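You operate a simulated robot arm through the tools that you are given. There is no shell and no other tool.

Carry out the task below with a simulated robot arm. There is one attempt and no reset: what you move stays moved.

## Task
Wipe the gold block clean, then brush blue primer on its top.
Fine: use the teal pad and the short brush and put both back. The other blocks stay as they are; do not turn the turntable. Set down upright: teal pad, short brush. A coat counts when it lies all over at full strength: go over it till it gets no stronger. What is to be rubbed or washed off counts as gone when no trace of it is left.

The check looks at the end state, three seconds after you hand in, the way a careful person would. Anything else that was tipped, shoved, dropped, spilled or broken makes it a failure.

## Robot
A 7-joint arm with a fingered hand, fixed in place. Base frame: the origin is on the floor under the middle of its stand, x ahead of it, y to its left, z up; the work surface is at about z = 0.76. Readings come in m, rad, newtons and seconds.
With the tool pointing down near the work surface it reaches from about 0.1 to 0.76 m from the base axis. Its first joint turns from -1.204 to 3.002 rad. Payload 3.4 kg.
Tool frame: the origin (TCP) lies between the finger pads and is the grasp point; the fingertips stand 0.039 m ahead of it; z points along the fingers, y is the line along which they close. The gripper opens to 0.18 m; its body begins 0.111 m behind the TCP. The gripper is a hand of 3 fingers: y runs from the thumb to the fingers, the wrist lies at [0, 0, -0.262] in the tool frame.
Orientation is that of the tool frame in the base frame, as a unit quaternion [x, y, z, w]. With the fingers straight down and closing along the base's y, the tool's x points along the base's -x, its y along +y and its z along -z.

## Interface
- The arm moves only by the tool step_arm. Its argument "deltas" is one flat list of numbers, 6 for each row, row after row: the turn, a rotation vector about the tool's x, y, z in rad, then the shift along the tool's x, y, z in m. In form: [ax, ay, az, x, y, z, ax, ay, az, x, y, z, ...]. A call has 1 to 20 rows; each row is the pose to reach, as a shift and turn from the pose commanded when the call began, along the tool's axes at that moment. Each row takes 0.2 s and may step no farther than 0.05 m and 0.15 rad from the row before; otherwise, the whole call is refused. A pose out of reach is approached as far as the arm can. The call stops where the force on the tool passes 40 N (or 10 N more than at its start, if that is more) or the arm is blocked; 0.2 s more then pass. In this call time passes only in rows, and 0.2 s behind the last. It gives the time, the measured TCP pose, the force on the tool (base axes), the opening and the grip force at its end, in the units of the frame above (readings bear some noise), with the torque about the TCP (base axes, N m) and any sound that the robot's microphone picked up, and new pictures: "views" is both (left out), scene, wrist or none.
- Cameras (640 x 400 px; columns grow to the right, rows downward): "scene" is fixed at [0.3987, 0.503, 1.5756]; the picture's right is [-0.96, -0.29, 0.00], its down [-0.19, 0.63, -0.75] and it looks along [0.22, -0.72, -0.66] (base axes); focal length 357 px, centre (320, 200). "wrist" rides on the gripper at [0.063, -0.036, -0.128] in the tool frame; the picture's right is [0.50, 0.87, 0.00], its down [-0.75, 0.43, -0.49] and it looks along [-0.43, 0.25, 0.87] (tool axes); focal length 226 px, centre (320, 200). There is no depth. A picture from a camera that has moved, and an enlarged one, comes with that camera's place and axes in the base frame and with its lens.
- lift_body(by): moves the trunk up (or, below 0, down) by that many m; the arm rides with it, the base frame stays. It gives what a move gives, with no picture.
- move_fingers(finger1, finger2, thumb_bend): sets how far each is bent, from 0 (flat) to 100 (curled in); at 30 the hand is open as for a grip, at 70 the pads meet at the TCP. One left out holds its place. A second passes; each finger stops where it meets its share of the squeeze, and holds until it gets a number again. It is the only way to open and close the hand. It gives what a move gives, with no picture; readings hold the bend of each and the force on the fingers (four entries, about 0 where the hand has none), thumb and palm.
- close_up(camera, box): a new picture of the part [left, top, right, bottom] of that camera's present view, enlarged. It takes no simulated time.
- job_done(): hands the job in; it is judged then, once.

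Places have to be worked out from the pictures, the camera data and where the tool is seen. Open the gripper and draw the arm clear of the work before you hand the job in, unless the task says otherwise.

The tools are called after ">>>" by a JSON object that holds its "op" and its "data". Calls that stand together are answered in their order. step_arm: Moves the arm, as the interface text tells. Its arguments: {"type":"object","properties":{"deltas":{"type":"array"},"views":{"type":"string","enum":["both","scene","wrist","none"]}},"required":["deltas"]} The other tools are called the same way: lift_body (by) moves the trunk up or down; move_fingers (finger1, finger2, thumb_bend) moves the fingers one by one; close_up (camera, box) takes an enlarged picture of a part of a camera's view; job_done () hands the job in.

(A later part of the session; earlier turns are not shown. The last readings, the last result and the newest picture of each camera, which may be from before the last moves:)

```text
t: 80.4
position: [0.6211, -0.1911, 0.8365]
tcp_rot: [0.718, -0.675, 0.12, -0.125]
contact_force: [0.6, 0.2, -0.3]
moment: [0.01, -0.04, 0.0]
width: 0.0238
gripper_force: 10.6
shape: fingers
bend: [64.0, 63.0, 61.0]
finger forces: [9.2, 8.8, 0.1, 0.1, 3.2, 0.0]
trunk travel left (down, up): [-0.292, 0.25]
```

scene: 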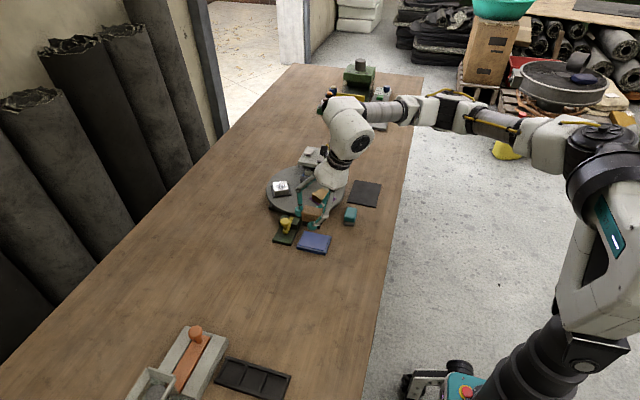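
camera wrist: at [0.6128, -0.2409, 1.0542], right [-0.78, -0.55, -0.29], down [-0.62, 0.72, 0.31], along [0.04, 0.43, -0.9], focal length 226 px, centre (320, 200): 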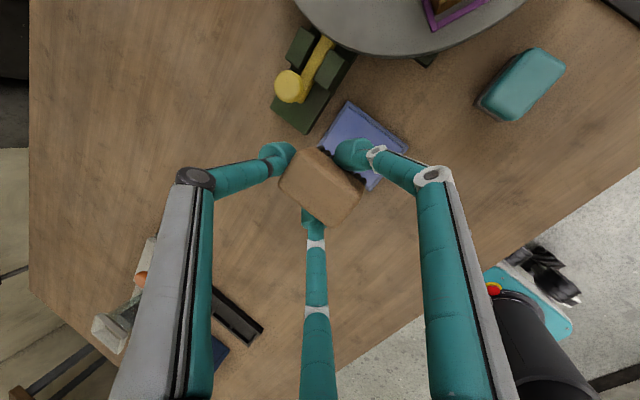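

No contact at 0.8365. I continue in 1.5–2 mm steps.

>>> {"op": "step_arm", "data": {"deltas": [0, 0, 0, 0, 0.0007, 0.0019, 0, 0, 0, 0, 0.0014, 0.0038, 0, 0, 0, 0, 0.0014, 0.0038], "views": "none"}}

>>> {"op": "close_up", "data": {"camera": "scene", "box": [295, 215, 345, 255]}}

```text
t: 81.2
position: [0.6205, -0.1918, 0.8332]
tcp_rot: [0.718, -0.674, 0.12, -0.125]
contact_force: [-0.2, -0.8, 0.7]
moment: [-0.03, 0.0, 0.02]
width: 0.0235
gripper_force: 10.9
shape: fingers
bend: [64.0, 63.0, 61.0]
finger forces: [9.5, 9.0, 0.1, 0.0, 3.2, 0.0]
trunk travel left (down, up): [-0.292, 0.25]
```

```text
10.00 times, centred on (320, 235) of scene
camera zoom: at [0.3987, 0.503, 1.5756], right [-0.96, -0.29, 0.0], down [-0.19, 0.63, -0.75], along [0.22, -0.72, -0.66], focal length 3572 px, centre (320, -150)
```

zoom: 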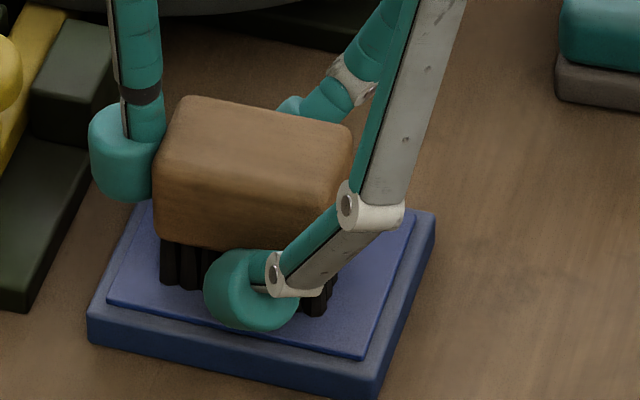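

Nearly touching now. Another 2 mm for a real contact.

>>> {"op": "step_arm", "data": {"deltas": [0, 0, 0, 0, 0.0004, 0.001, 0, 0, 0, 0, 0.0007, 0.002, 0, 0, 0, 0, 0.0007, 0.002], "views": "none"}}

```text
t: 82.0
position: [0.6205, -0.1912, 0.8322]
tcp_rot: [0.717, -0.674, 0.121, -0.126]
contact_force: [-1.3, -2.1, 5.1]
moment: [-0.03, -0.01, -0.05]
width: 0.0235
gripper_force: 11.3
shape: fingers
bend: [65.0, 64.0, 61.0]
finger forces: [10.3, 9.2, 0.1, 0.0, 3.6, 0.0]
trunk travel left (down, up): [-0.292, 0.25]
```

5 N on the primer. I stay a moment, lift, and check if the bristles took up blue.

>>> {"op": "step_arm", "data": {"deltas": [0, 0, 0, 0, 0, 0, 0, 0, 0, 0, 0, 0, 0, 0, 0, 0, -0.0034, -0.0094, 0, 0, 0, 0, -0.0137, -0.0376, 0, 0, 0, 0, -0.0205, -0.0564, 0, 0, 0, 0, -0.0205, -0.0564], "views": "none"}}

>>> {"op": "close_up", "data": {"camera": "scene", "box": [290, 190, 350, 250]}}

>>> {"op": "close_up", "data": {"camera": "wrist", "box": [220, 80, 440, 240]}}

```text
t: 83.4
position: [0.6201, -0.1901, 0.8902]
tcp_rot: [0.718, -0.674, 0.121, -0.125]
contact_force: [0.0, 0.1, -1.0]
moment: [-0.03, 0.02, -0.03]
width: 0.0237
gripper_force: 11.7
shape: fingers
bend: [65.0, 64.0, 61.0]
finger forces: [9.7, 9.4, 0.0, 0.0, 3.3, 0.0]
trunk travel left (down, up): [-0.292, 0.25]
```

```text
6.67 times, centred on (320, 220) of scene
camera zoom: at [0.3987, 0.503, 1.5756], right [-0.96, -0.29, 0.0], down [-0.19, 0.63, -0.75], along [0.22, -0.72, -0.66], focal length 2381 px, centre (320, 67)
```

zoom: 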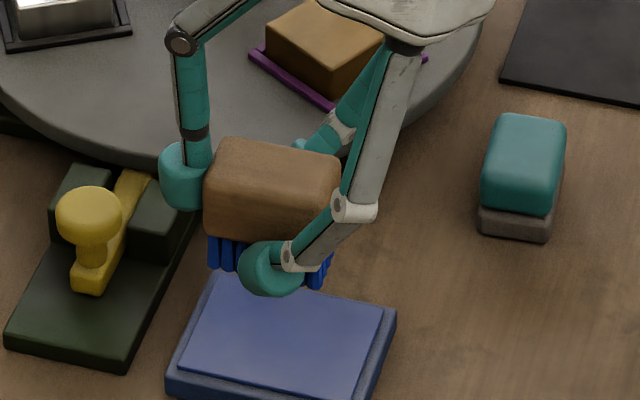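

```text
2.50 times, centred on (330, 160) of wrist
camera zoom: at [0.6149, -0.253, 1.0233], right [-0.78, -0.55, -0.29], down [-0.62, 0.72, 0.31], along [0.04, 0.43, -0.9], focal length 565 px, centre (295, 300)
```

zoom: 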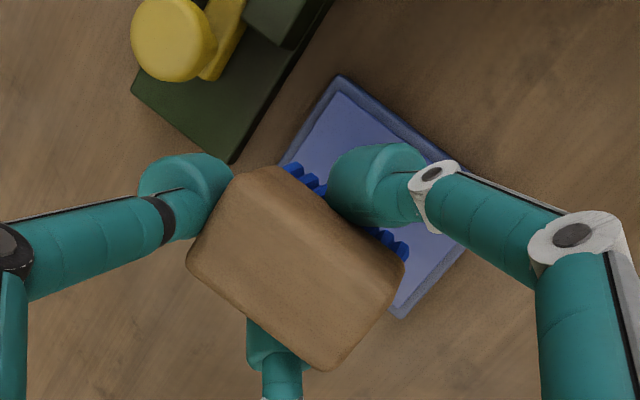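

The bristles are now blue. I raise, carry the brush over the gold block and turn it about -30° so it lines up with the block's edges.

>>> {"op": "step_arm", "data": {"deltas": [0, 0, 0, 0, -0.0103, -0.0282, 0, 0.0364, 0.1, 0.0322, -0.0137, -0.0269, 0, 0.0728, 0.2, 0.0643, -0.0171, -0.0256, 0, 0.1092, 0.3, 0.0965, -0.0205, -0.0244, 0, 0.1456, 0.4, 0.1286, -0.0239, -0.0231, 0, 0.182, 0.5, 0.1608, -0.0273, -0.0218, 0, 0.182, 0.5, 0.1608, -0.0273, -0.0218], "views": "both"}}

>>> {"op": "close_up", "data": {"camera": "scene", "box": [290, 140, 350, 210]}}

>>> {"op": "close_up", "data": {"camera": "wrist", "box": [220, 80, 440, 240]}}

```text
t: 85.0
position: [0.6483, -0.3505, 0.9218]
tcp_rot: [-0.514, 0.84, -0.151, 0.089]
contact_force: [-0.9, -0.6, -0.8]
moment: [-0.01, -0.03, -0.01]
width: 0.0235
gripper_force: 10.8
shape: fingers
bend: [65.0, 64.0, 61.0]
finger forces: [9.7, 9.3, 0.0, 0.0, 3.2, 0.0]
trunk travel left (down, up): [-0.292, 0.25]
camera wrist: at [0.611, -0.4015, 1.0544], right [-0.95, -0.08, -0.3], down [-0.17, 0.94, 0.31], along [0.25, 0.35, -0.9], focal length 226 px, centre (320, 200)
```

scene: 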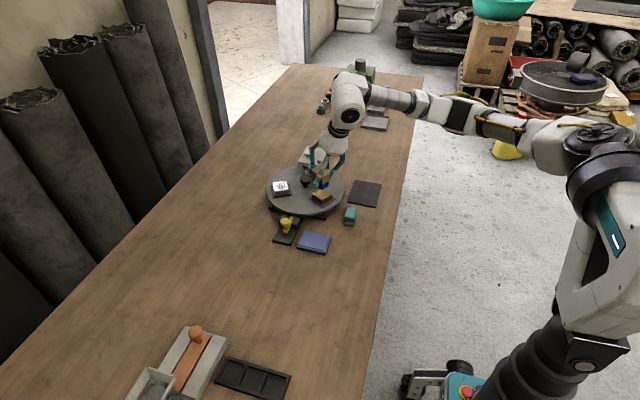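
wrist: 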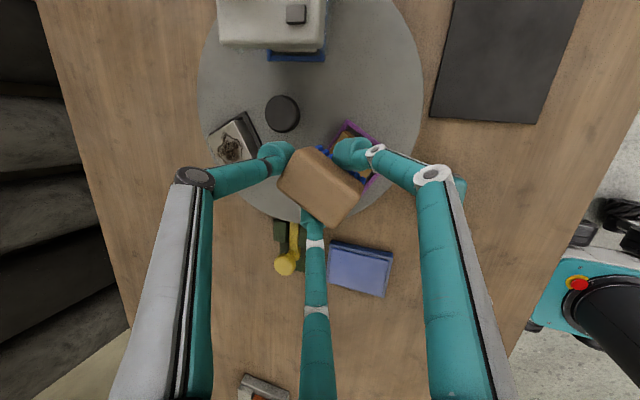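

```text
5.71 times, centred on (320, 175) of scene
camera zoom: at [0.3987, 0.503, 1.5756], right [-0.96, -0.29, 0.0], down [-0.19, 0.63, -0.75], along [0.22, -0.72, -0.66], focal length 2041 px, centre (320, 343)
```

zoom: 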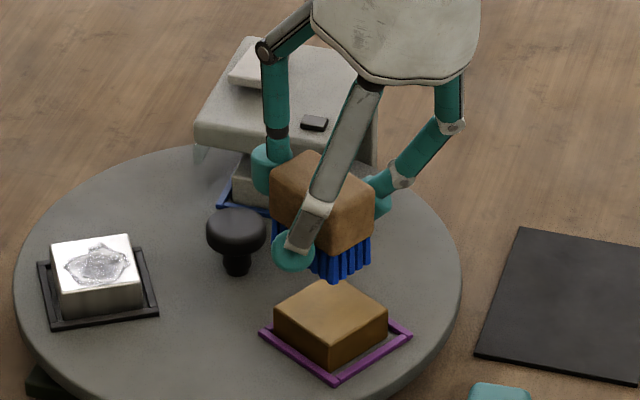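

```text
2.50 times, centred on (330, 160) of wrist
camera zoom: at [0.611, -0.4015, 1.0544], right [-0.95, -0.08, -0.3], down [-0.17, 0.94, 0.31], along [0.25, 0.35, -0.9], focal length 565 px, centre (295, 300)
```

zoom: 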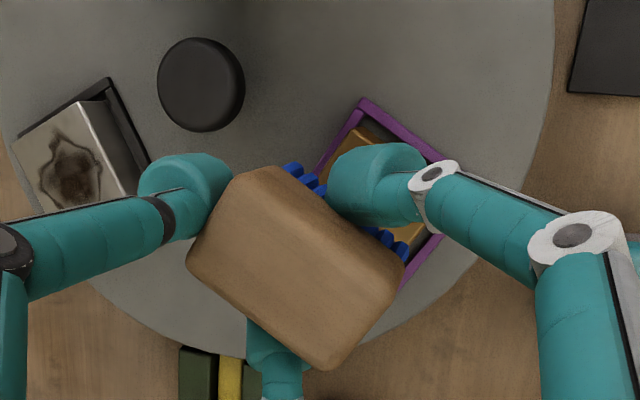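

The brush lines up with the block's edges. I descend to about 1 cm above the top, then feel for contact.

>>> {"op": "step_arm", "data": {"deltas": [0, 0, 0, 0, 0.0062, 0.0169, 0, 0, 0, 0, 0.0123, 0.0338, 0, 0, 0, 0, 0.0137, 0.0376, 0, 0, 0, 0, 0.0137, 0.0376], "views": "none"}}

>>> {"op": "close_up", "data": {"camera": "scene", "box": [290, 155, 350, 210]}}

```text
t: 86.0
position: [0.6477, -0.3492, 0.8827]
tcp_rot: [-0.515, 0.84, -0.149, 0.09]
contact_force: [0.1, 0.4, -0.3]
moment: [0.02, 0.03, -0.02]
width: 0.0235
gripper_force: 11.1
shape: fingers
bend: [65.0, 64.0, 61.0]
finger forces: [9.7, 9.4, 0.0, 0.1, 3.2, 0.0]
trunk travel left (down, up): [-0.292, 0.25]
```

```text
7.27 times, centred on (320, 182) of scene
camera zoom: at [0.3987, 0.503, 1.5756], right [-0.96, -0.29, 0.0], down [-0.19, 0.63, -0.75], along [0.22, -0.72, -0.66], focal length 2598 px, centre (320, 327)
```

zoom: 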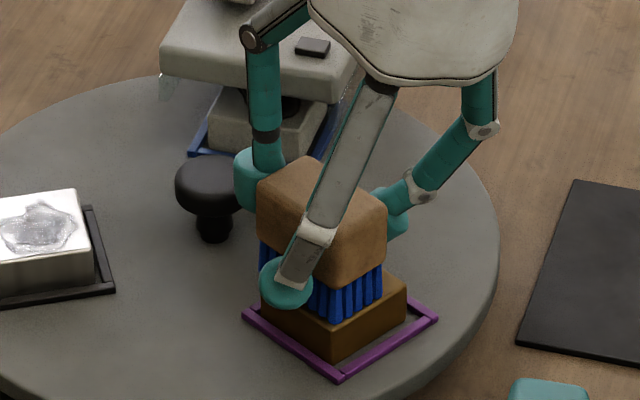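

About 7 mm to go; small steps to contact.

>>> {"op": "step_arm", "data": {"deltas": [0, 0, 0, 0, 0.0009, 0.0024, 0, 0, 0, 0, 0.0017, 0.0047, 0, 0, 0, 0, 0.0022, 0.0061, 0, 0, 0, 0, 0.0022, 0.0061], "views": "none"}}

```text
t: 87.0
position: [0.6488, -0.3486, 0.8776]
tcp_rot: [-0.514, 0.839, -0.151, 0.092]
contact_force: [-1.6, 1.6, 12.2]
moment: [-0.02, -0.07, 0.0]
width: 0.0228
gripper_force: 13.0
shape: fingers
bend: [66.0, 65.0, 61.0]
finger forces: [11.2, 10.6, 0.0, 0.0, 4.2, 0.0]
trunk travel left (down, up): [-0.292, 0.25]
```

12 N at contact; I back off 1 mm and make radial strokes in the middle, then lift and repeat 11 mm to the +y side.

>>> {"op": "step_arm", "data": {"deltas": [0, 0, 0, 0, -0.0003, -0.0009, 0, 0, 0, 0.0001, -0.0059, 0.0012, 0, 0, 0, 0.0002, -0.0116, 0.0032, 0, 0, 0, 0.0001, -0.0059, 0.0012, 0, 0, 0, 0, -0.0003, -0.0009, 0, 0, 0, -0.0001, 0.0053, -0.003, 0, 0, 0, -0.0002, 0.011, -0.005, 0, 0, 0, -0.0001, 0.0053, -0.003, 0, 0, 0, 0, -0.0003, -0.0009, 0, 0, 0, 0, -0.0024, -0.0065, 0, 0, 0, -0.011, -0.0024, -0.0065, 0, 0, 0, -0.011, -0.0003, -0.0009, 0, 0, 0, -0.0109, -0.0059, 0.0012, 0, 0, 0, -0.0108, -0.0116, 0.0032, 0, 0, 0, -0.011, -0.0003, -0.0009, 0, 0, 0, -0.0112, 0.011, -0.005, 0, 0, 0, -0.011, -0.0003, -0.0009, 0, 0, 0, -0.011, -0.0024, -0.0065, 0, 0, 0, 0.011, -0.0024, -0.0065], "views": "none"}}

>>> {"op": "close_up", "data": {"camera": "scene", "box": [290, 155, 350, 210]}}

>>> {"op": "close_up", "data": {"camera": "wrist", "box": [220, 80, 440, 240]}}

```text
t: 91.0
position: [0.6441, -0.3606, 0.8827]
tcp_rot: [-0.515, 0.839, -0.149, 0.09]
contact_force: [0.3, -0.1, -1.6]
moment: [-0.01, 0.01, 0.0]
width: 0.0217
gripper_force: 11.5
shape: fingers
bend: [66.0, 65.0, 61.0]
finger forces: [9.7, 9.8, 0.0, 0.0, 2.8, 0.0]
trunk travel left (down, up): [-0.292, 0.25]
```

```text
7.27 times, centred on (320, 182) of scene
camera zoom: at [0.3987, 0.503, 1.5756], right [-0.96, -0.29, 0.0], down [-0.19, 0.63, -0.75], along [0.22, -0.72, -0.66], focal length 2598 px, centre (320, 327)
```

zoom: 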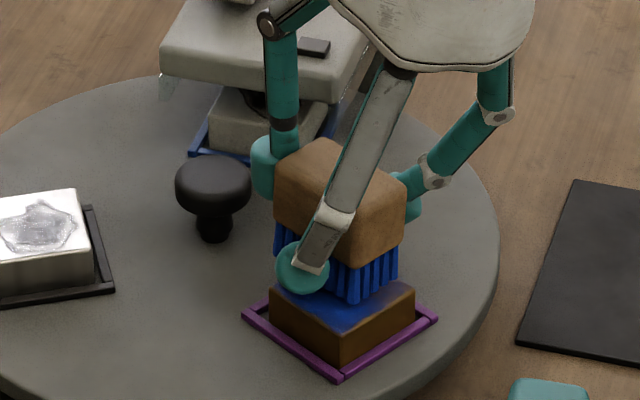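

```text
2.50 times, centred on (330, 160) of wrist
camera zoom: at [0.6068, -0.4121, 1.0147], right [-0.95, -0.08, -0.3], down [-0.17, 0.93, 0.31], along [0.25, 0.35, -0.9], focal length 565 px, centre (295, 300)
```

zoom: 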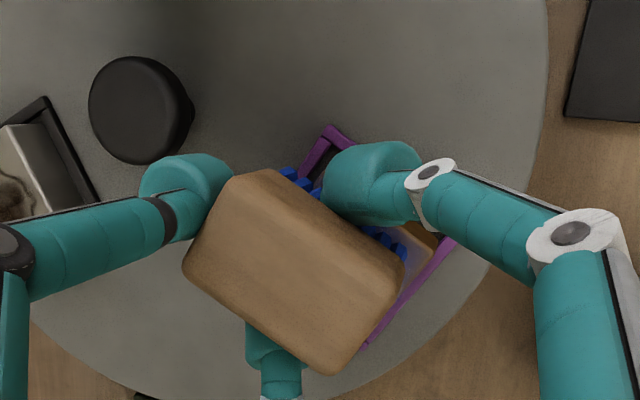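

Blue is going on. Now the strokes on the -y side, then I lift and draw back to look at the coat.

>>> {"op": "step_arm", "data": {"deltas": [0, 0, 0, 0, 0.0021, 0.0056, 0, 0, 0, 0.0001, -0.0035, 0.0077, 0, 0, 0, 0.0002, -0.0092, 0.0097, 0, 0, 0, 0.0001, -0.0035, 0.0077, 0, 0, 0, 0, 0.0021, 0.0056, 0, 0, 0, -0.0001, 0.0077, 0.0035, 0, 0, 0, -0.0002, 0.0134, 0.0015, 0, 0, 0, -0.0001, 0.0077, 0.0035, 0, 0, 0, 0, 0.0021, 0.0056, 0, 0, 0, 0, -0.0103, -0.0282, 0, 0, 0, 0, -0.0171, -0.047, 0, 0, 0, -0.0007, 0.0205, -0.0607, 0, 0, 0, -0.0014, 0.0581, -0.0744, 0, 0, 0, -0.0019, 0.0863, -0.0846, 0, 0, 0, -0.0019, 0.0863, -0.0846], "views": "none"}}

>>> {"op": "close_up", "data": {"camera": "scene", "box": [300, 160, 350, 210]}}

>>> {"op": "close_up", "data": {"camera": "wrist", "box": [220, 80, 440, 240]}}

>>> {"op": "close_up", "data": {"camera": "scene", "box": [240, 170, 340, 260]}}

```text
t: 94.2
position: [0.5461, -0.309, 0.933]
tcp_rot: [-0.515, 0.839, -0.15, 0.089]
contact_force: [0.0, 0.7, -0.3]
moment: [0.0, 0.01, 0.01]
width: 0.0215
gripper_force: 11.4
shape: fingers
bend: [66.0, 65.0, 61.0]
finger forces: [9.8, 10.2, 0.1, 0.0, 2.9, 0.0]
trunk travel left (down, up): [-0.292, 0.25]
```

```text
8.00 times, centred on (325, 185) of scene
camera zoom: at [0.3987, 0.503, 1.5756], right [-0.96, -0.29, 0.0], down [-0.19, 0.63, -0.75], along [0.22, -0.72, -0.66], focal length 2857 px, centre (280, 320)
```

zoom: 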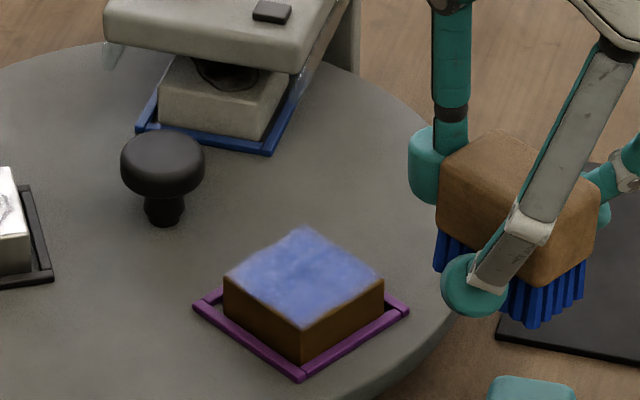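

```text
2.50 times, centred on (330, 160) of wrist
camera zoom: at [0.5093, -0.3603, 1.0643], right [-0.95, -0.08, -0.3], down [-0.17, 0.94, 0.31], along [0.25, 0.35, -0.9], focal length 565 px, centre (295, 300)
```

zoom: 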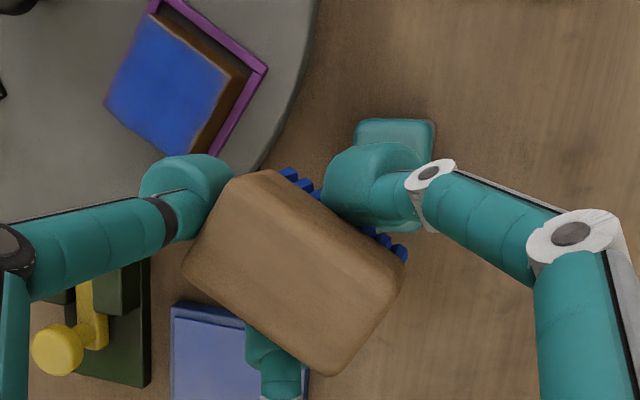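

```text
4.44 times, centred on (290, 215) of scene
camera zoom: at [0.3987, 0.503, 1.5756], right [-0.96, -0.29, 0.0], down [-0.19, 0.63, -0.75], along [0.22, -0.72, -0.66], focal length 1587 px, centre (453, 133)
```

zoom: 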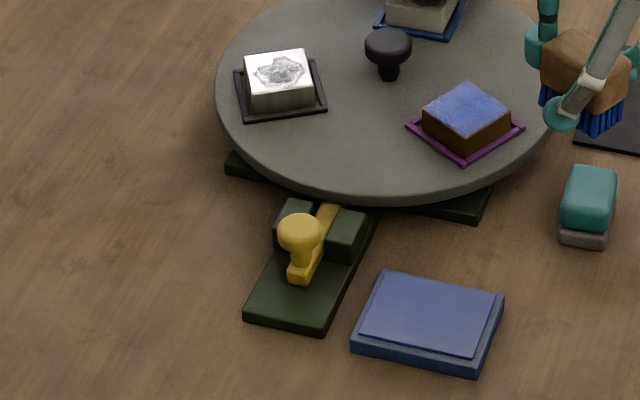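

A blue coat covers the top, still a bit blotchy. I zoom in on it from both cameras.

>>> {"op": "close_up", "data": {"camera": "scene", "box": [308, 182, 332, 202]}}

>>> {"op": "close_up", "data": {"camera": "wrist", "box": [250, 75, 330, 145]}}

```text
16.00 times, centred on (320, 192) of scene
camera zoom: at [0.3987, 0.503, 1.5756], right [-0.96, -0.29, 0.0], down [-0.19, 0.63, -0.75], along [0.22, -0.72, -0.66], focal length 5714 px, centre (320, 328)
```

zoom: 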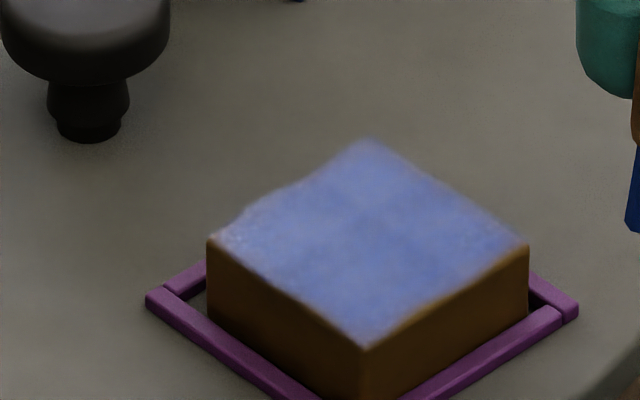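

```text
5.71 times, centred on (290, 110) of wrist
camera zoom: at [0.5093, -0.3603, 1.0643], right [-0.95, -0.08, -0.3], down [-0.17, 0.94, 0.31], along [0.25, 0.35, -0.9], focal length 1292 px, centre (491, 714)
```

zoom: 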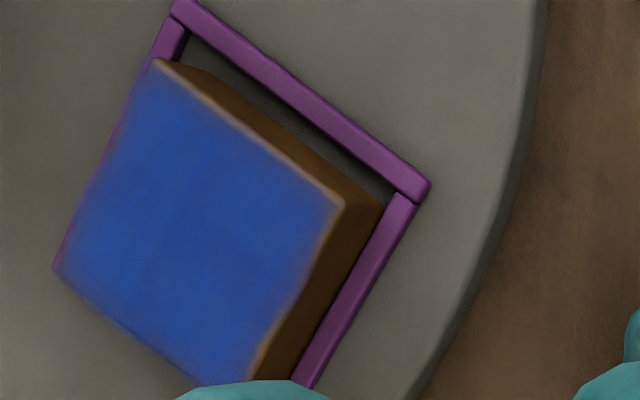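

The coat is nearly complete but looks thin at the outer corner and fades at the edges. I go back for another dip, turning the brush square with the primer pad again.

>>> {"op": "step_arm", "data": {"deltas": [0, -0.0455, -0.125, -0.0347, -0.0001, 0.0, 0, -0.091, -0.25, -0.0694, -0.0003, 0.0, 0, -0.1365, -0.375, -0.1042, -0.0004, 0.012, 0, -0.182, -0.5, -0.1389, -0.0006, 0.0354, 0, -0.182, -0.5, -0.1389, -0.0006, 0.0354], "views": "none"}}

>>> {"op": "close_up", "data": {"camera": "scene", "box": [280, 180, 350, 260]}}

>>> {"op": "close_up", "data": {"camera": "wrist", "box": [220, 80, 440, 240]}}

```text
t: 95.4
position: [0.6217, -0.1922, 0.8977]
tcp_rot: [0.718, -0.674, 0.121, -0.126]
contact_force: [0.2, -0.2, -1.0]
moment: [0.01, -0.01, 0.0]
width: 0.0217
gripper_force: 10.9
shape: fingers
bend: [66.0, 65.0, 61.0]
finger forces: [9.8, 10.3, 0.0, 0.1, 2.7, 0.0]
trunk travel left (down, up): [-0.292, 0.25]
```

```text
5.00 times, centred on (315, 220) of scene
camera zoom: at [0.3987, 0.503, 1.5756], right [-0.96, -0.29, 0.0], down [-0.19, 0.63, -0.75], along [0.22, -0.72, -0.66], focal length 1786 px, centre (345, 100)
```

zoom: 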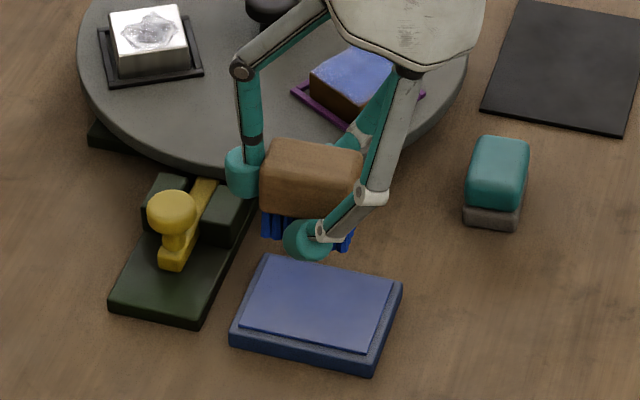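

```text
2.50 times, centred on (330, 160) of wrist
camera zoom: at [0.6149, -0.2544, 1.0302], right [-0.78, -0.55, -0.29], down [-0.62, 0.72, 0.31], along [0.04, 0.43, -0.9], focal length 565 px, centre (295, 300)
```

zoom: 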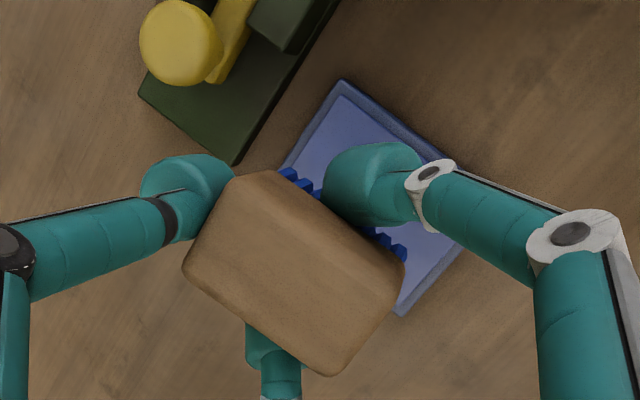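

Positioned as before. I dip again: down to light contact, hold, and up.

>>> {"op": "step_arm", "data": {"deltas": [0, 0, 0, 0, 0.0103, 0.0282, 0, 0, 0, 0, 0.0188, 0.0517, 0, 0, 0, 0, 0.0214, 0.0588, 0, 0, 0, 0, 0.0221, 0.0606, 0, 0, 0, 0, 0.0226, 0.062], "views": "none"}}

```text
t: 96.6
position: [0.6208, -0.1911, 0.8325]
tcp_rot: [0.718, -0.674, 0.12, -0.125]
contact_force: [0.1, -0.5, -0.9]
moment: [-0.02, 0.01, 0.03]
width: 0.0216
gripper_force: 11.8
shape: fingers
bend: [66.0, 65.0, 61.0]
finger forces: [9.8, 10.2, 0.1, 0.0, 2.8, 0.0]
trunk travel left (down, up): [-0.292, 0.25]
```

>>> {"op": "step_arm", "data": {"deltas": [0, 0, 0, 0, 0.0005, 0.0014, 0, 0, 0, 0, 0.001, 0.0028, 0, 0, 0, 0, 0.0012, 0.0033, 0, 0, 0, 0, 0.0012, 0.0033], "views": "none"}}

```text
t: 97.6
position: [0.6209, -0.1908, 0.8287]
tcp_rot: [0.718, -0.674, 0.12, -0.126]
contact_force: [0.3, 0.8, 0.8]
moment: [0.0, 0.02, 0.02]
width: 0.0218
gripper_force: 11.5
shape: fingers
bend: [66.0, 65.0, 61.0]
finger forces: [9.8, 10.2, 0.0, 0.0, 3.4, 0.0]
trunk travel left (down, up): [-0.292, 0.25]
```

The brush sits about 4 mm higher in the grip now. Contact is just beginning; 1.5 mm more.

>>> {"op": "step_arm", "data": {"deltas": [0, 0, 0, 0, 0.0003, 0.0009, 0, 0, 0, 0, 0.0006, 0.0016, 0, 0, 0, 0, 0.0006, 0.0016], "views": "none"}}

>>> {"op": "close_up", "data": {"camera": "scene", "box": [295, 215, 345, 255]}}

```text
t: 98.4
position: [0.6202, -0.1904, 0.8282]
tcp_rot: [0.717, -0.675, 0.121, -0.126]
contact_force: [-0.3, 0.6, 5.3]
moment: [0.0, -0.05, 0.02]
width: 0.0215
gripper_force: 11.0
shape: fingers
bend: [66.0, 65.0, 61.0]
finger forces: [7.8, 9.9, 0.1, 0.1, 3.7, 0.1]
trunk travel left (down, up): [-0.292, 0.25]
```

```text
10.00 times, centred on (320, 235) of scene
camera zoom: at [0.3987, 0.503, 1.5756], right [-0.96, -0.29, 0.0], down [-0.19, 0.63, -0.75], along [0.22, -0.72, -0.66], focal length 3572 px, centre (320, -150)
```

zoom: 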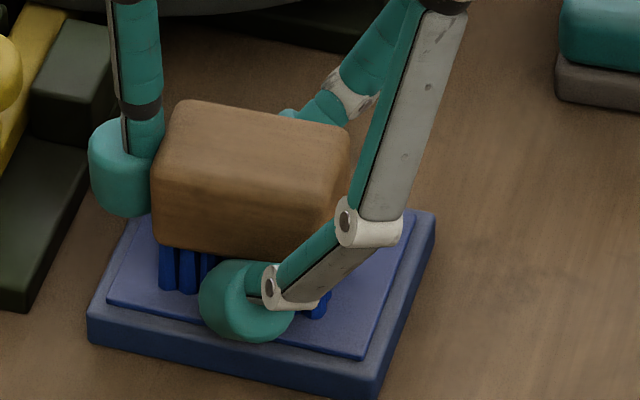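

5 N contact again. I lift, go back over the block (its top centre is now near (0.6476, -0.3515)) and descend to just above it.

>>> {"op": "step_arm", "data": {"deltas": [0, 0, 0, 0, 0, 0, 0, 0, 0, 0, -0.0103, -0.0282, 0, 0, 0, 0, -0.0257, -0.0705, 0, 0.0364, 0.1, 0.0318, -0.0294, -0.0728, 0, 0.0728, 0.2, 0.0636, -0.0331, -0.0751, 0, 0.1092, 0.3, 0.0953, -0.0368, -0.0774, 0, 0.1456, 0.4, 0.1271, -0.0405, -0.0797, 0, 0.182, 0.5, 0.1589, -0.0442, -0.0819, 0, 0.182, 0.5, 0.1589, -0.0442, -0.0819], "views": "none"}}

>>> {"op": "step_arm", "data": {"deltas": [0, 0, 0, 0, 0.0068, 0.0188, 0, 0, 0, 0, 0.0133, 0.0367, 0, 0, 0, 0, 0.0133, 0.0367], "views": "none"}}

>>> {"op": "close_up", "data": {"camera": "scene", "box": [290, 155, 350, 210]}}

```text
t: 100.4
position: [0.6436, -0.3488, 0.9203]
tcp_rot: [-0.515, 0.839, -0.149, 0.09]
contact_force: [0.5, -0.2, -0.7]
moment: [-0.02, 0.0, -0.02]
width: 0.0217
gripper_force: 11.2
shape: fingers
bend: [65.0, 65.0, 61.0]
finger forces: [9.9, 10.2, 0.0, 0.0, 2.9, 0.1]
trunk travel left (down, up): [-0.292, 0.25]
```

```text
t: 101.2
position: [0.6442, -0.3495, 0.8797]
tcp_rot: [-0.515, 0.84, -0.15, 0.089]
contact_force: [0.4, -0.1, -0.5]
moment: [0.02, 0.0, 0.0]
width: 0.0217
gripper_force: 11.6
shape: fingers
bend: [65.0, 65.0, 61.0]
finger forces: [9.9, 10.2, 0.0, 0.0, 3.0, 0.0]
trunk travel left (down, up): [-0.292, 0.25]
```

```text
7.27 times, centred on (320, 182) of scene
camera zoom: at [0.3987, 0.503, 1.5756], right [-0.96, -0.29, 0.0], down [-0.19, 0.63, -0.75], along [0.22, -0.72, -0.66], focal length 2598 px, centre (320, 327)
```

zoom: 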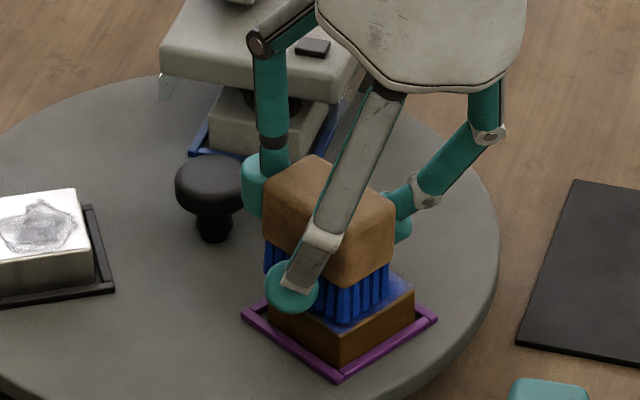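

Right above the block. Down in 2 mm steps to contact.

>>> {"op": "step_arm", "data": {"deltas": [0, 0, 0, 0, 0.0009, 0.0024, 0, 0, 0, 0, 0.0015, 0.0042, 0, 0, 0, 0, 0.0021, 0.0056, 0, 0, 0, 0, 0.0021, 0.0056], "views": "none"}}

```text
t: 102.2
position: [0.6444, -0.3483, 0.8751]
tcp_rot: [-0.515, 0.839, -0.15, 0.09]
contact_force: [0.0, -0.1, 0.1]
moment: [0.0, 0.01, -0.01]
width: 0.0215
gripper_force: 11.5
shape: fingers
bend: [65.0, 65.0, 61.0]
finger forces: [8.8, 9.9, 0.1, 0.0, 3.6, 0.0]
trunk travel left (down, up): [-0.292, 0.25]
```

>>> {"op": "step_arm", "data": {"deltas": [0, 0, 0, 0, 0.0005, 0.0013, 0, 0, 0, 0, 0.0009, 0.0024, 0, 0, 0, 0, 0.0009, 0.0024], "views": "none"}}

```text
t: 103.0
position: [0.6426, -0.3487, 0.8746]
tcp_rot: [-0.514, 0.84, -0.15, 0.091]
contact_force: [1.1, 0.3, 8.9]
moment: [-0.05, -0.08, 0.0]
width: 0.0214
gripper_force: 10.5
shape: fingers
bend: [66.0, 65.0, 61.0]
finger forces: [8.4, 9.8, 0.1, 0.0, 3.8, 0.0]
trunk travel left (down, up): [-0.292, 0.25]
```

About 9 N. Now wider strokes: ±14 mm radially, at the middle and then ±13 mm to the sides, lifting between.

>>> {"op": "step_arm", "data": {"deltas": [0, 0, 0, 0.0001, -0.0066, 0.0024, 0, 0, 0, 0.0002, -0.0132, 0.0048, 0, 0, 0, 0.0001, -0.0066, 0.0024, 0, 0, 0, 0, 0, 0, 0, 0, 0, -0.0001, 0.0066, -0.0024, 0, 0, 0, -0.0002, 0.0132, -0.0048, 0, 0, 0, -0.0001, 0.0066, -0.0024, 0, 0, 0, 0, 0, 0, 0, 0, 0, 0, -0.0021, -0.0056, 0, 0, 0, -0.013, -0.0021, -0.0056, 0, 0, 0, -0.013, 0, 0, 0, 0, 0, -0.0129, -0.0066, 0.0024, 0, 0, 0, -0.0128, -0.0132, 0.0048, 0, 0, 0, -0.013, 0, 0, 0, 0, 0, -0.0131, 0.0066, -0.0024, 0, 0, 0, -0.0132, 0.0132, -0.0048, 0, 0, 0, -0.013, 0, 0, 0, 0, 0, -0.013, -0.0021, -0.0056, 0, 0, 0, 0.013, -0.0021, -0.0056, 0, 0, 0, 0.013, 0, 0], "views": "none"}}

>>> {"op": "step_arm", "data": {"deltas": [0, 0, 0, 0.0001, -0.0066, 0.0024, 0, 0, 0, 0.0002, -0.0132, 0.0048, 0, 0, 0, 0.0001, -0.0066, 0.0024, 0, 0, 0, 0, 0, 0, 0, 0, 0, -0.0001, 0.0066, -0.0024, 0, 0, 0, -0.0002, 0.0132, -0.0048, 0, 0, 0, -0.0001, 0.0066, -0.0024, 0, 0, 0, 0, 0, 0, 0, 0, 0, 0, -0.0103, -0.0282, 0, 0, 0, 0, -0.0171, -0.047, 0, 0, 0, -0.0007, 0.0205, -0.0607, 0, 0, 0, -0.0014, 0.0581, -0.0744, 0, 0, 0, -0.0019, 0.0863, -0.0846, 0, 0, 0, -0.0019, 0.0863, -0.0846], "views": "none"}}

>>> {"op": "close_up", "data": {"camera": "scene", "box": [308, 182, 332, 202]}}

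>>> {"op": "close_up", "data": {"camera": "wrist", "box": [220, 75, 440, 240]}}

>>> {"op": "close_up", "data": {"camera": "scene", "box": [240, 170, 340, 260]}}

```text
t: 107.2
position: [0.638, -0.3613, 0.8728]
tcp_rot: [-0.515, 0.839, -0.15, 0.09]
contact_force: [0.6, -1.3, 2.3]
moment: [-0.03, -0.04, 0.0]
width: 0.0207
gripper_force: 11.8
shape: fingers
bend: [66.0, 65.0, 61.0]
finger forces: [10.3, 9.8, 0.1, 0.0, 3.9, 0.0]
trunk travel left (down, up): [-0.292, 0.25]
```

```text
t: 110.2
position: [0.5404, -0.3099, 0.9215]
tcp_rot: [-0.515, 0.839, -0.15, 0.09]
contact_force: [-0.2, -0.3, -1.2]
moment: [-0.01, -0.01, 0.02]
width: 0.0205
gripper_force: 10.9
shape: fingers
bend: [66.0, 65.0, 61.0]
finger forces: [10.2, 10.0, 0.0, 0.0, 2.8, 0.0]
trunk travel left (down, up): [-0.292, 0.25]
```

```text
16.00 times, centred on (320, 192) of scene
camera zoom: at [0.3987, 0.503, 1.5756], right [-0.96, -0.29, 0.0], down [-0.19, 0.63, -0.75], along [0.22, -0.72, -0.66], focal length 5714 px, centre (320, 328)
```

zoom: 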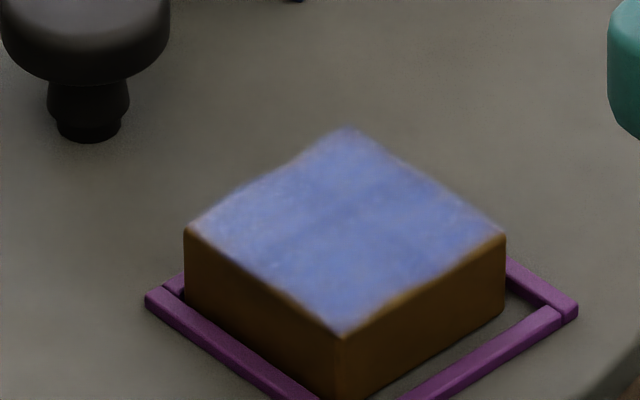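

```text
2.42 times, centred on (330, 158) of wrist
camera zoom: at [0.5032, -0.36, 1.0547], right [-0.95, -0.08, -0.3], down [-0.17, 0.94, 0.31], along [0.25, 0.35, -0.9], focal length 548 px, centre (296, 303)
```

zoom: 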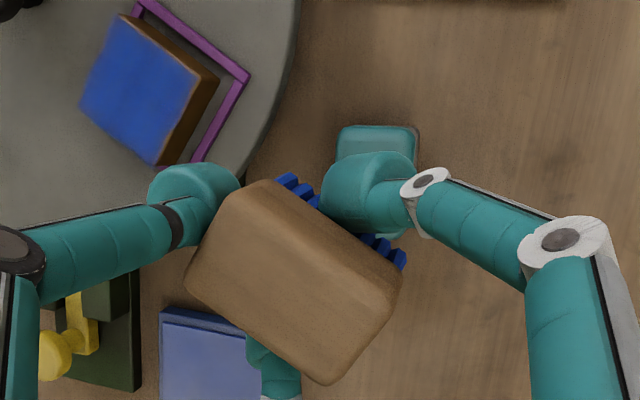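

```text
4.44 times, centred on (290, 215) of scene
camera zoom: at [0.3987, 0.503, 1.5756], right [-0.96, -0.29, 0.0], down [-0.19, 0.63, -0.75], along [0.22, -0.72, -0.66], focal length 1587 px, centre (453, 133)
```

zoom: 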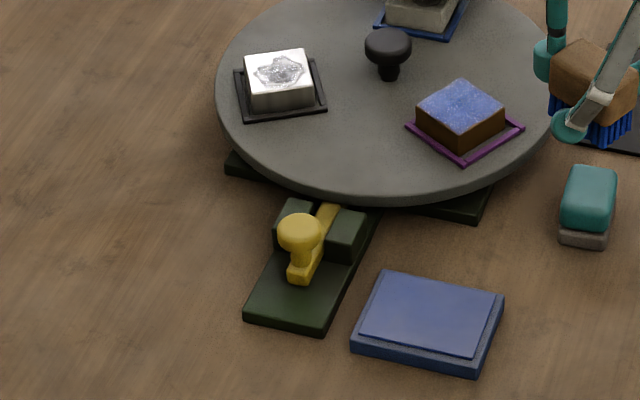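

The coat looks more even. I zoom in from the wrist side to judge edges and strength.

>>> {"op": "close_up", "data": {"camera": "wrist", "box": [228, 76, 292, 146]}}

>>> {"op": "close_up", "data": {"camera": "scene", "box": [312, 184, 328, 198]}}

```text
5.71 times, centred on (260, 111) of wrist
camera zoom: at [0.5032, -0.36, 1.0547], right [-0.95, -0.08, -0.3], down [-0.17, 0.94, 0.31], along [0.25, 0.35, -0.9], focal length 1292 px, centre (663, 709)
```

zoom: 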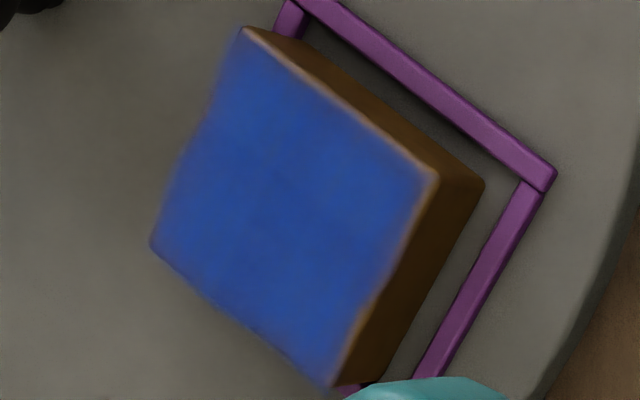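

```text
16.00 times, centred on (320, 191) of scene
camera zoom: at [0.3987, 0.503, 1.5756], right [-0.96, -0.29, 0.0], down [-0.19, 0.63, -0.75], along [0.22, -0.72, -0.66], focal length 5714 px, centre (320, 344)
```

zoom: 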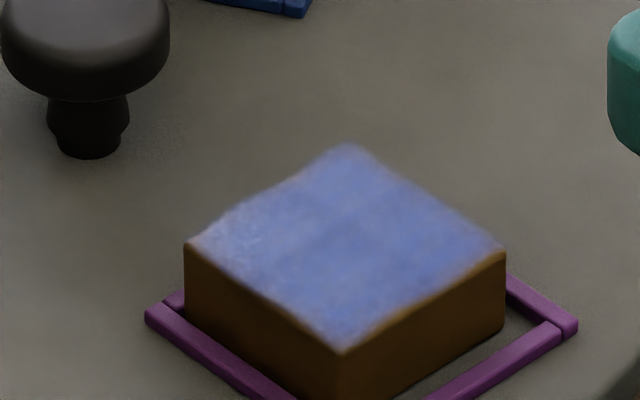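

The inner (base-side) edge of the top still looks thinner. I take another dip and then work that edge more.

>>> {"op": "step_arm", "data": {"deltas": [0, -0.0455, -0.125, -0.0356, -0.0022, 0.0, 0, -0.091, -0.25, -0.0711, -0.0045, 0.0, 0, -0.1365, -0.375, -0.1067, -0.0067, 0.012, 0, -0.182, -0.5, -0.1423, -0.009, 0.0261, 0, -0.182, -0.5, -0.1423, -0.009, 0.0261], "views": "none"}}

>>> {"op": "step_arm", "data": {"deltas": [0, 0, 0, 0, 0.0103, 0.0282, 0, 0, 0, 0, 0.0188, 0.0517, 0, 0, 0, 0, 0.0226, 0.062, 0, 0, 0, 0, 0.0238, 0.0653, 0, 0, 0, 0, 0.0243, 0.0668], "views": "none"}}

```text
t: 111.4
position: [0.6201, -0.1894, 0.9006]
tcp_rot: [0.718, -0.674, 0.12, -0.125]
contact_force: [0.2, 0.1, -1.6]
moment: [-0.03, 0.0, -0.04]
width: 0.0205
gripper_force: 11.4
shape: fingers
bend: [66.0, 65.0, 61.0]
finger forces: [10.2, 10.0, 0.0, 0.0, 2.7, 0.0]
trunk travel left (down, up): [-0.292, 0.25]
```

```text
t: 112.6
position: [0.6215, -0.1913, 0.8304]
tcp_rot: [0.718, -0.674, 0.12, -0.125]
contact_force: [-0.4, 0.5, -1.2]
moment: [0.03, -0.02, -0.01]
width: 0.0206
gripper_force: 11.2
shape: fingers
bend: [66.0, 65.0, 61.0]
finger forces: [10.1, 9.9, 0.0, 0.0, 2.8, 0.1]
trunk travel left (down, up): [-0.292, 0.25]
```

>>> {"op": "step_arm", "data": {"deltas": [0, 0, 0, 0, 0.0007, 0.0019, 0, 0, 0, 0, 0.0012, 0.0033, 0, 0, 0, 0, 0.0015, 0.0042, 0, 0, 0, 0, 0.0015, 0.0042], "views": "none"}}

```text
t: 113.6
position: [0.622, -0.1897, 0.8259]
tcp_rot: [0.718, -0.674, 0.122, -0.126]
contact_force: [0.4, -0.6, 2.0]
moment: [-0.02, -0.01, -0.03]
width: 0.0207
gripper_force: 11.8
shape: fingers
bend: [66.0, 65.0, 61.0]
finger forces: [10.2, 9.6, 0.0, 0.1, 3.8, 0.0]
trunk travel left (down, up): [-0.292, 0.25]
```

Light contact (2 N). I press 1 mm more, then lift and carry it to the block, aiming slightly more inward this time.

>>> {"op": "step_arm", "data": {"deltas": [0, 0, 0, 0, 0.0003, 0.0009, 0, 0, 0, 0, 0.0003, 0.0009, 0, 0, 0, 0, -0.01, -0.0273, 0, 0, 0, 0, -0.0257, -0.0705, 0, 0.0364, 0.1, 0.0326, -0.0298, -0.0729, 0, 0.0728, 0.2, 0.0652, -0.0338, -0.0753, 0, 0.1092, 0.3, 0.0978, -0.0379, -0.0777, 0, 0.1456, 0.4, 0.1304, -0.0419, -0.0801, 0, 0.182, 0.5, 0.163, -0.046, -0.0826, 0, 0.182, 0.5, 0.163, -0.046, -0.0826], "views": "none"}}

>>> {"op": "close_up", "data": {"camera": "scene", "box": [290, 145, 350, 210]}}

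>>> {"op": "close_up", "data": {"camera": "wrist", "box": [220, 80, 440, 240]}}

```text
t: 115.8
position: [0.6436, -0.3509, 0.9171]
tcp_rot: [-0.514, 0.84, -0.149, 0.089]
contact_force: [0.2, 0.2, -0.2]
moment: [-0.04, 0.0, 0.02]
width: 0.0206
gripper_force: 10.9
shape: fingers
bend: [66.0, 65.0, 61.0]
finger forces: [9.9, 9.9, 0.0, 0.1, 2.6, 0.1]
trunk travel left (down, up): [-0.292, 0.25]
```

```text
6.15 times, centred on (320, 178) of scene
camera zoom: at [0.3987, 0.503, 1.5756], right [-0.96, -0.29, 0.0], down [-0.19, 0.63, -0.75], along [0.22, -0.72, -0.66], focal length 2198 px, centre (320, 338)
```

zoom: 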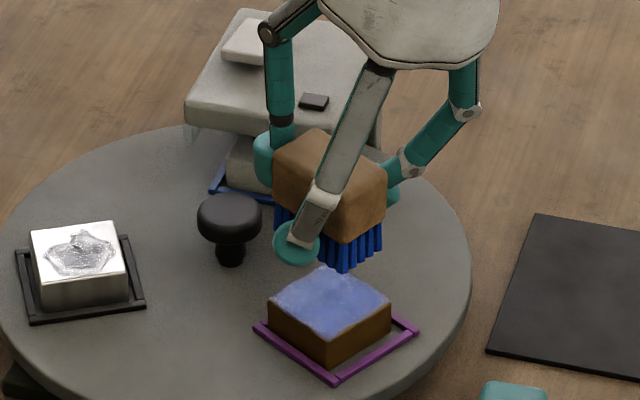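

```text
2.50 times, centred on (330, 160) of wrist
camera zoom: at [0.6077, -0.4022, 1.0502], right [-0.95, -0.08, -0.3], down [-0.17, 0.94, 0.31], along [0.25, 0.35, -0.9], focal length 565 px, centre (295, 300)
```

zoom: 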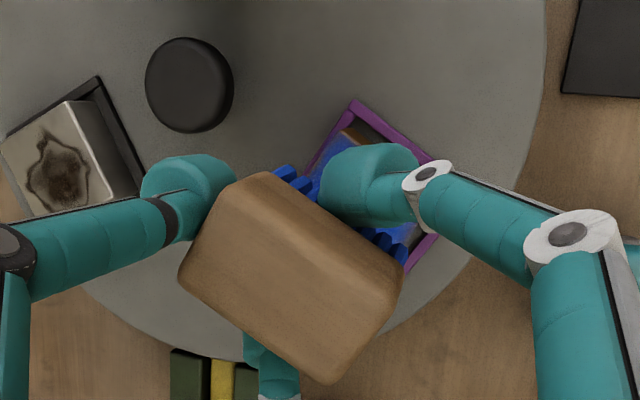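

The brush is a few millimetres inward of the block centre as intended. I descend to contact carefully.

>>> {"op": "step_arm", "data": {"deltas": [0, 0, 0, -0.003, 0.0068, 0.0188, 0, 0, 0, -0.003, 0.0123, 0.0338, 0, 0, 0, -0.003, 0.0144, 0.0395, 0, 0, 0, -0.003, 0.015, 0.0414, 0, 0, 0, -0.003, 0.0154, 0.0423], "views": "none"}}

```text
t: 117.0
position: [0.6462, -0.3486, 0.8743]
tcp_rot: [-0.514, 0.84, -0.15, 0.089]
contact_force: [-0.1, -0.4, 0.2]
moment: [-0.01, -0.04, -0.02]
width: 0.0209
gripper_force: 11.5
shape: fingers
bend: [66.0, 65.0, 61.0]
finger forces: [10.0, 9.8, 0.0, 0.0, 2.9, 0.1]
trunk travel left (down, up): [-0.292, 0.25]
```

>>> {"op": "step_arm", "data": {"deltas": [0, 0, 0, 0, 0.0005, 0.0014, 0, 0, 0, 0, 0.0009, 0.0024, 0, 0, 0, 0, 0.0009, 0.0024], "views": "none"}}

```text
t: 117.8
position: [0.6462, -0.3487, 0.8722]
tcp_rot: [-0.515, 0.839, -0.151, 0.09]
contact_force: [1.3, -0.9, 4.5]
moment: [0.04, -0.01, -0.02]
width: 0.0208
gripper_force: 12.1
shape: fingers
bend: [66.0, 65.0, 61.0]
finger forces: [9.9, 10.1, 0.0, 0.0, 3.9, 0.0]
trunk travel left (down, up): [-0.292, 0.25]
```

4.5 N. Strokes biased to the inner edge: middle track, then the +y track.

>>> {"op": "step_arm", "data": {"deltas": [0, 0, 0, -0.0001, 0.0075, -0.0027, 0, 0, 0, -0.0003, 0.015, -0.0055, 0, 0, 0, -0.0001, 0.0075, -0.0027, 0, 0, 0, 0, 0, 0, 0, 0, 0, 0.0001, -0.0075, 0.0027, 0, 0, 0, 0, 0, 0, 0, 0, 0, -0.0001, 0.0075, -0.0027, 0, 0, 0, -0.0003, 0.015, -0.0055, 0, 0, 0, -0.0001, 0.0075, -0.0027, 0, 0, 0, 0, -0.0021, -0.0056, 0, 0, 0, -0.012, -0.0021, -0.0056, 0, 0, 0, -0.012, 0.0002, 0.0005, 0, 0, 0, -0.0121, 0.0077, -0.0022, 0, 0, 0, -0.0123, 0.0152, -0.005, 0, 0, 0, -0.0121, 0.0077, -0.0022, 0, 0, 0, -0.012, 0.0002, 0.0005, 0, 0, 0, -0.0119, -0.0073, 0.0032, 0, 0, 0, -0.012, 0.0002, 0.0005, 0, 0, 0, -0.012, -0.0021, -0.0056, 0, 0, 0, 0.012, -0.0021, -0.0056], "views": "none"}}

>>> {"op": "close_up", "data": {"camera": "scene", "box": [290, 155, 350, 210]}}

```text
t: 122.0
position: [0.6406, -0.36, 0.8777]
tcp_rot: [-0.515, 0.839, -0.149, 0.091]
contact_force: [-0.3, 0.3, -0.4]
moment: [-0.03, -0.02, -0.07]
width: 0.0205
gripper_force: 11.1
shape: fingers
bend: [66.0, 65.0, 61.0]
finger forces: [9.9, 9.7, 0.1, 0.0, 2.4, 0.0]
trunk travel left (down, up): [-0.292, 0.25]
```

```text
7.27 times, centred on (320, 182) of scene
camera zoom: at [0.3987, 0.503, 1.5756], right [-0.96, -0.29, 0.0], down [-0.19, 0.63, -0.75], along [0.22, -0.72, -0.66], focal length 2598 px, centre (320, 327)
```

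zoom: 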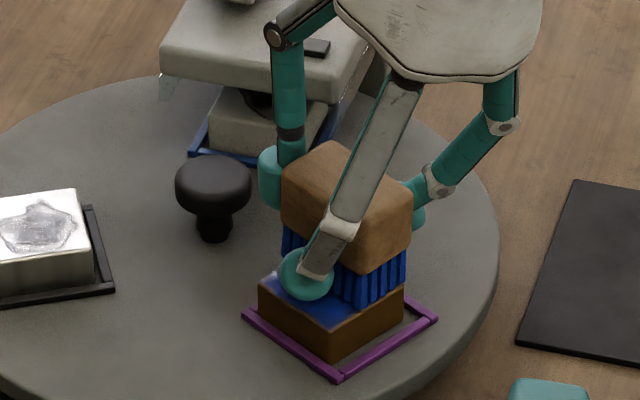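

Now the -y track, ending with inward strokes, then I retreat for a look.

>>> {"op": "step_arm", "data": {"deltas": [0, 0, 0, 0, 0.0023, 0.0061, 0, 0, 0, -0.0001, 0.0098, 0.0034, 0, 0, 0, -0.0003, 0.0173, 0.0006, 0, 0, 0, -0.0001, 0.0098, 0.0034, 0, 0, 0, 0, 0.0023, 0.0061, 0, 0, 0, 0.0001, -0.0052, 0.0088, 0, 0, 0, 0, 0.0023, 0.0061, 0, 0, 0, -0.0001, 0.0098, 0.0034, 0, 0, 0, -0.0003, 0.0173, 0.0006, 0, 0, 0, -0.0003, 0.007, -0.0276, 0, 0, 0, -0.0007, 0.0205, -0.0607, 0, 0, 0, -0.0014, 0.0581, -0.0744, 0, 0, 0, -0.002, 0.0957, -0.0881, 0, 0, 0, -0.002, 0.0957, -0.0881], "views": "none"}}

>>> {"op": "close_up", "data": {"camera": "scene", "box": [312, 184, 328, 198]}}

>>> {"op": "close_up", "data": {"camera": "wrist", "box": [220, 75, 300, 146]}}

>>> {"op": "close_up", "data": {"camera": "scene", "box": [270, 130, 370, 220]}}

```text
t: 125.0
position: [0.5357, -0.302, 0.9245]
tcp_rot: [-0.515, 0.839, -0.149, 0.09]
contact_force: [-0.1, -0.1, 0.0]
moment: [-0.02, 0.04, -0.01]
width: 0.0202
gripper_force: 11.1
shape: fingers
bend: [65.0, 65.0, 61.0]
finger forces: [10.0, 9.9, 0.0, 0.1, 2.6, 0.0]
trunk travel left (down, up): [-0.292, 0.25]
```

```text
16.00 times, centred on (320, 191) of scene
camera zoom: at [0.3987, 0.503, 1.5756], right [-0.96, -0.29, 0.0], down [-0.19, 0.63, -0.75], along [0.22, -0.72, -0.66], focal length 5714 px, centre (320, 344)
```

zoom: 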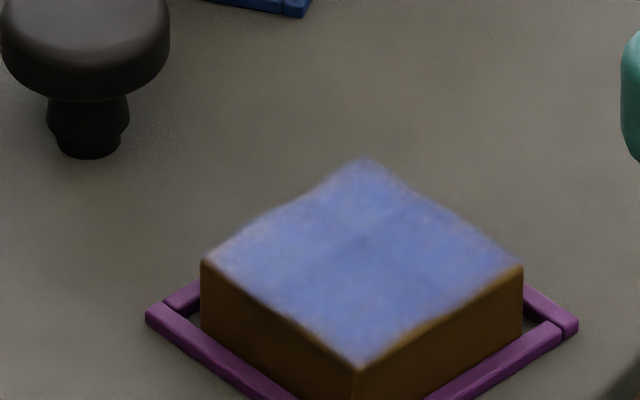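

```text
5.63 times, centred on (260, 110) of wrist
camera zoom: at [0.4989, -0.3529, 1.0574], right [-0.95, -0.08, -0.3], down [-0.17, 0.94, 0.31], along [0.25, 0.35, -0.9], focal length 1274 px, centre (658, 704)
```

zoom: 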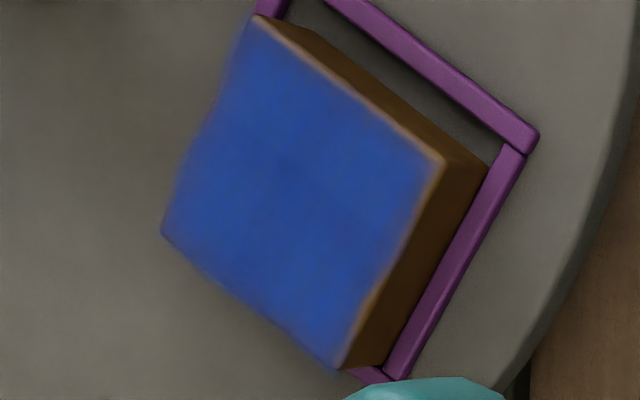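

```text
4.44 times, centred on (320, 175) of scene
camera zoom: at [0.3987, 0.503, 1.5756], right [-0.96, -0.29, 0.0], down [-0.19, 0.63, -0.75], along [0.22, -0.72, -0.66], focal length 1587 px, centre (320, 311)
```

zoom: 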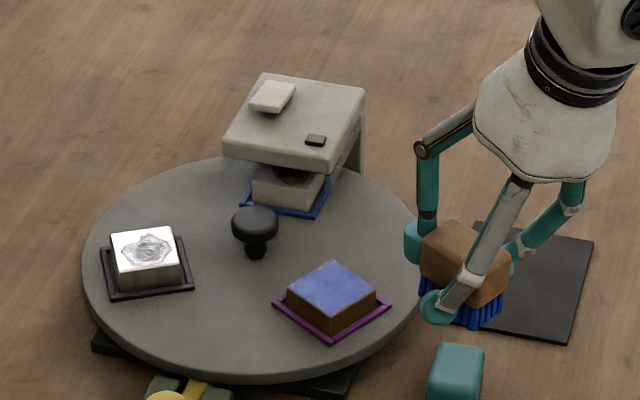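

The coat looks quite even now, though a slightly darker middle suggests the outer parts could still take more. I'll do another dip and a full pass, and compare.

>>> {"op": "step_arm", "data": {"deltas": [0, -0.0455, -0.125, -0.0344, -0.0038, 0.0, 0, -0.091, -0.25, -0.0687, -0.0076, 0.0, 0, -0.1365, -0.375, -0.1031, -0.0114, 0.012, 0, -0.182, -0.5, -0.1374, -0.0152, 0.0316, 0, -0.182, -0.5, -0.1374, -0.0152, 0.0316], "views": "none"}}

>>> {"op": "step_arm", "data": {"deltas": [0, 0, 0, 0, 0.0103, 0.0282, 0, 0, 0, 0, 0.0188, 0.0517, 0, 0, 0, 0, 0.0226, 0.062, 0, 0, 0, 0, 0.0243, 0.0667, 0, 0, 0, 0, 0.0248, 0.0682], "views": "none"}}

>>> {"op": "close_up", "data": {"camera": "scene", "box": [290, 200, 350, 255]}}

```text
t: 126.2
position: [0.6191, -0.1922, 0.902]
tcp_rot: [0.718, -0.674, 0.122, -0.125]
contact_force: [-0.4, -0.7, -0.4]
moment: [0.01, 0.0, 0.03]
width: 0.0198
gripper_force: 11.0
shape: fingers
bend: [65.0, 65.0, 61.0]
finger forces: [10.1, 10.0, 0.0, 0.1, 2.5, 0.0]
trunk travel left (down, up): [-0.292, 0.25]
```

```text
t: 127.4
position: [0.6201, -0.1933, 0.8287]
tcp_rot: [0.717, -0.675, 0.12, -0.125]
contact_force: [-0.3, 0.7, -0.5]
moment: [-0.01, -0.01, 0.0]
width: 0.0198
gripper_force: 10.7
shape: fingers
bend: [65.0, 65.0, 61.0]
finger forces: [9.9, 10.0, 0.0, 0.0, 2.4, 0.0]
trunk travel left (down, up): [-0.292, 0.25]
```

```text
7.27 times, centred on (320, 228) of scene
camera zoom: at [0.3987, 0.503, 1.5756], right [-0.96, -0.29, 0.0], down [-0.19, 0.63, -0.75], along [0.22, -0.72, -0.66], focal length 2598 px, centre (320, 0)
```

zoom: 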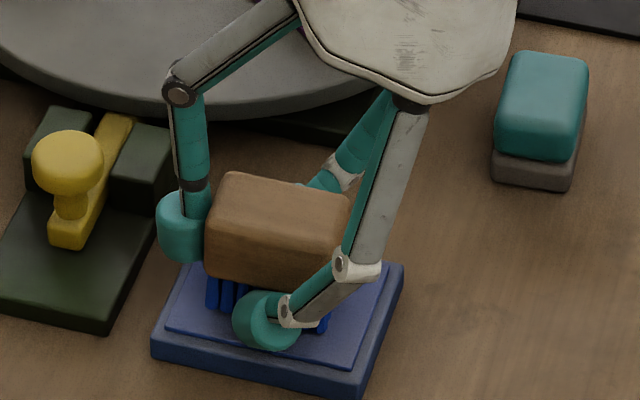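

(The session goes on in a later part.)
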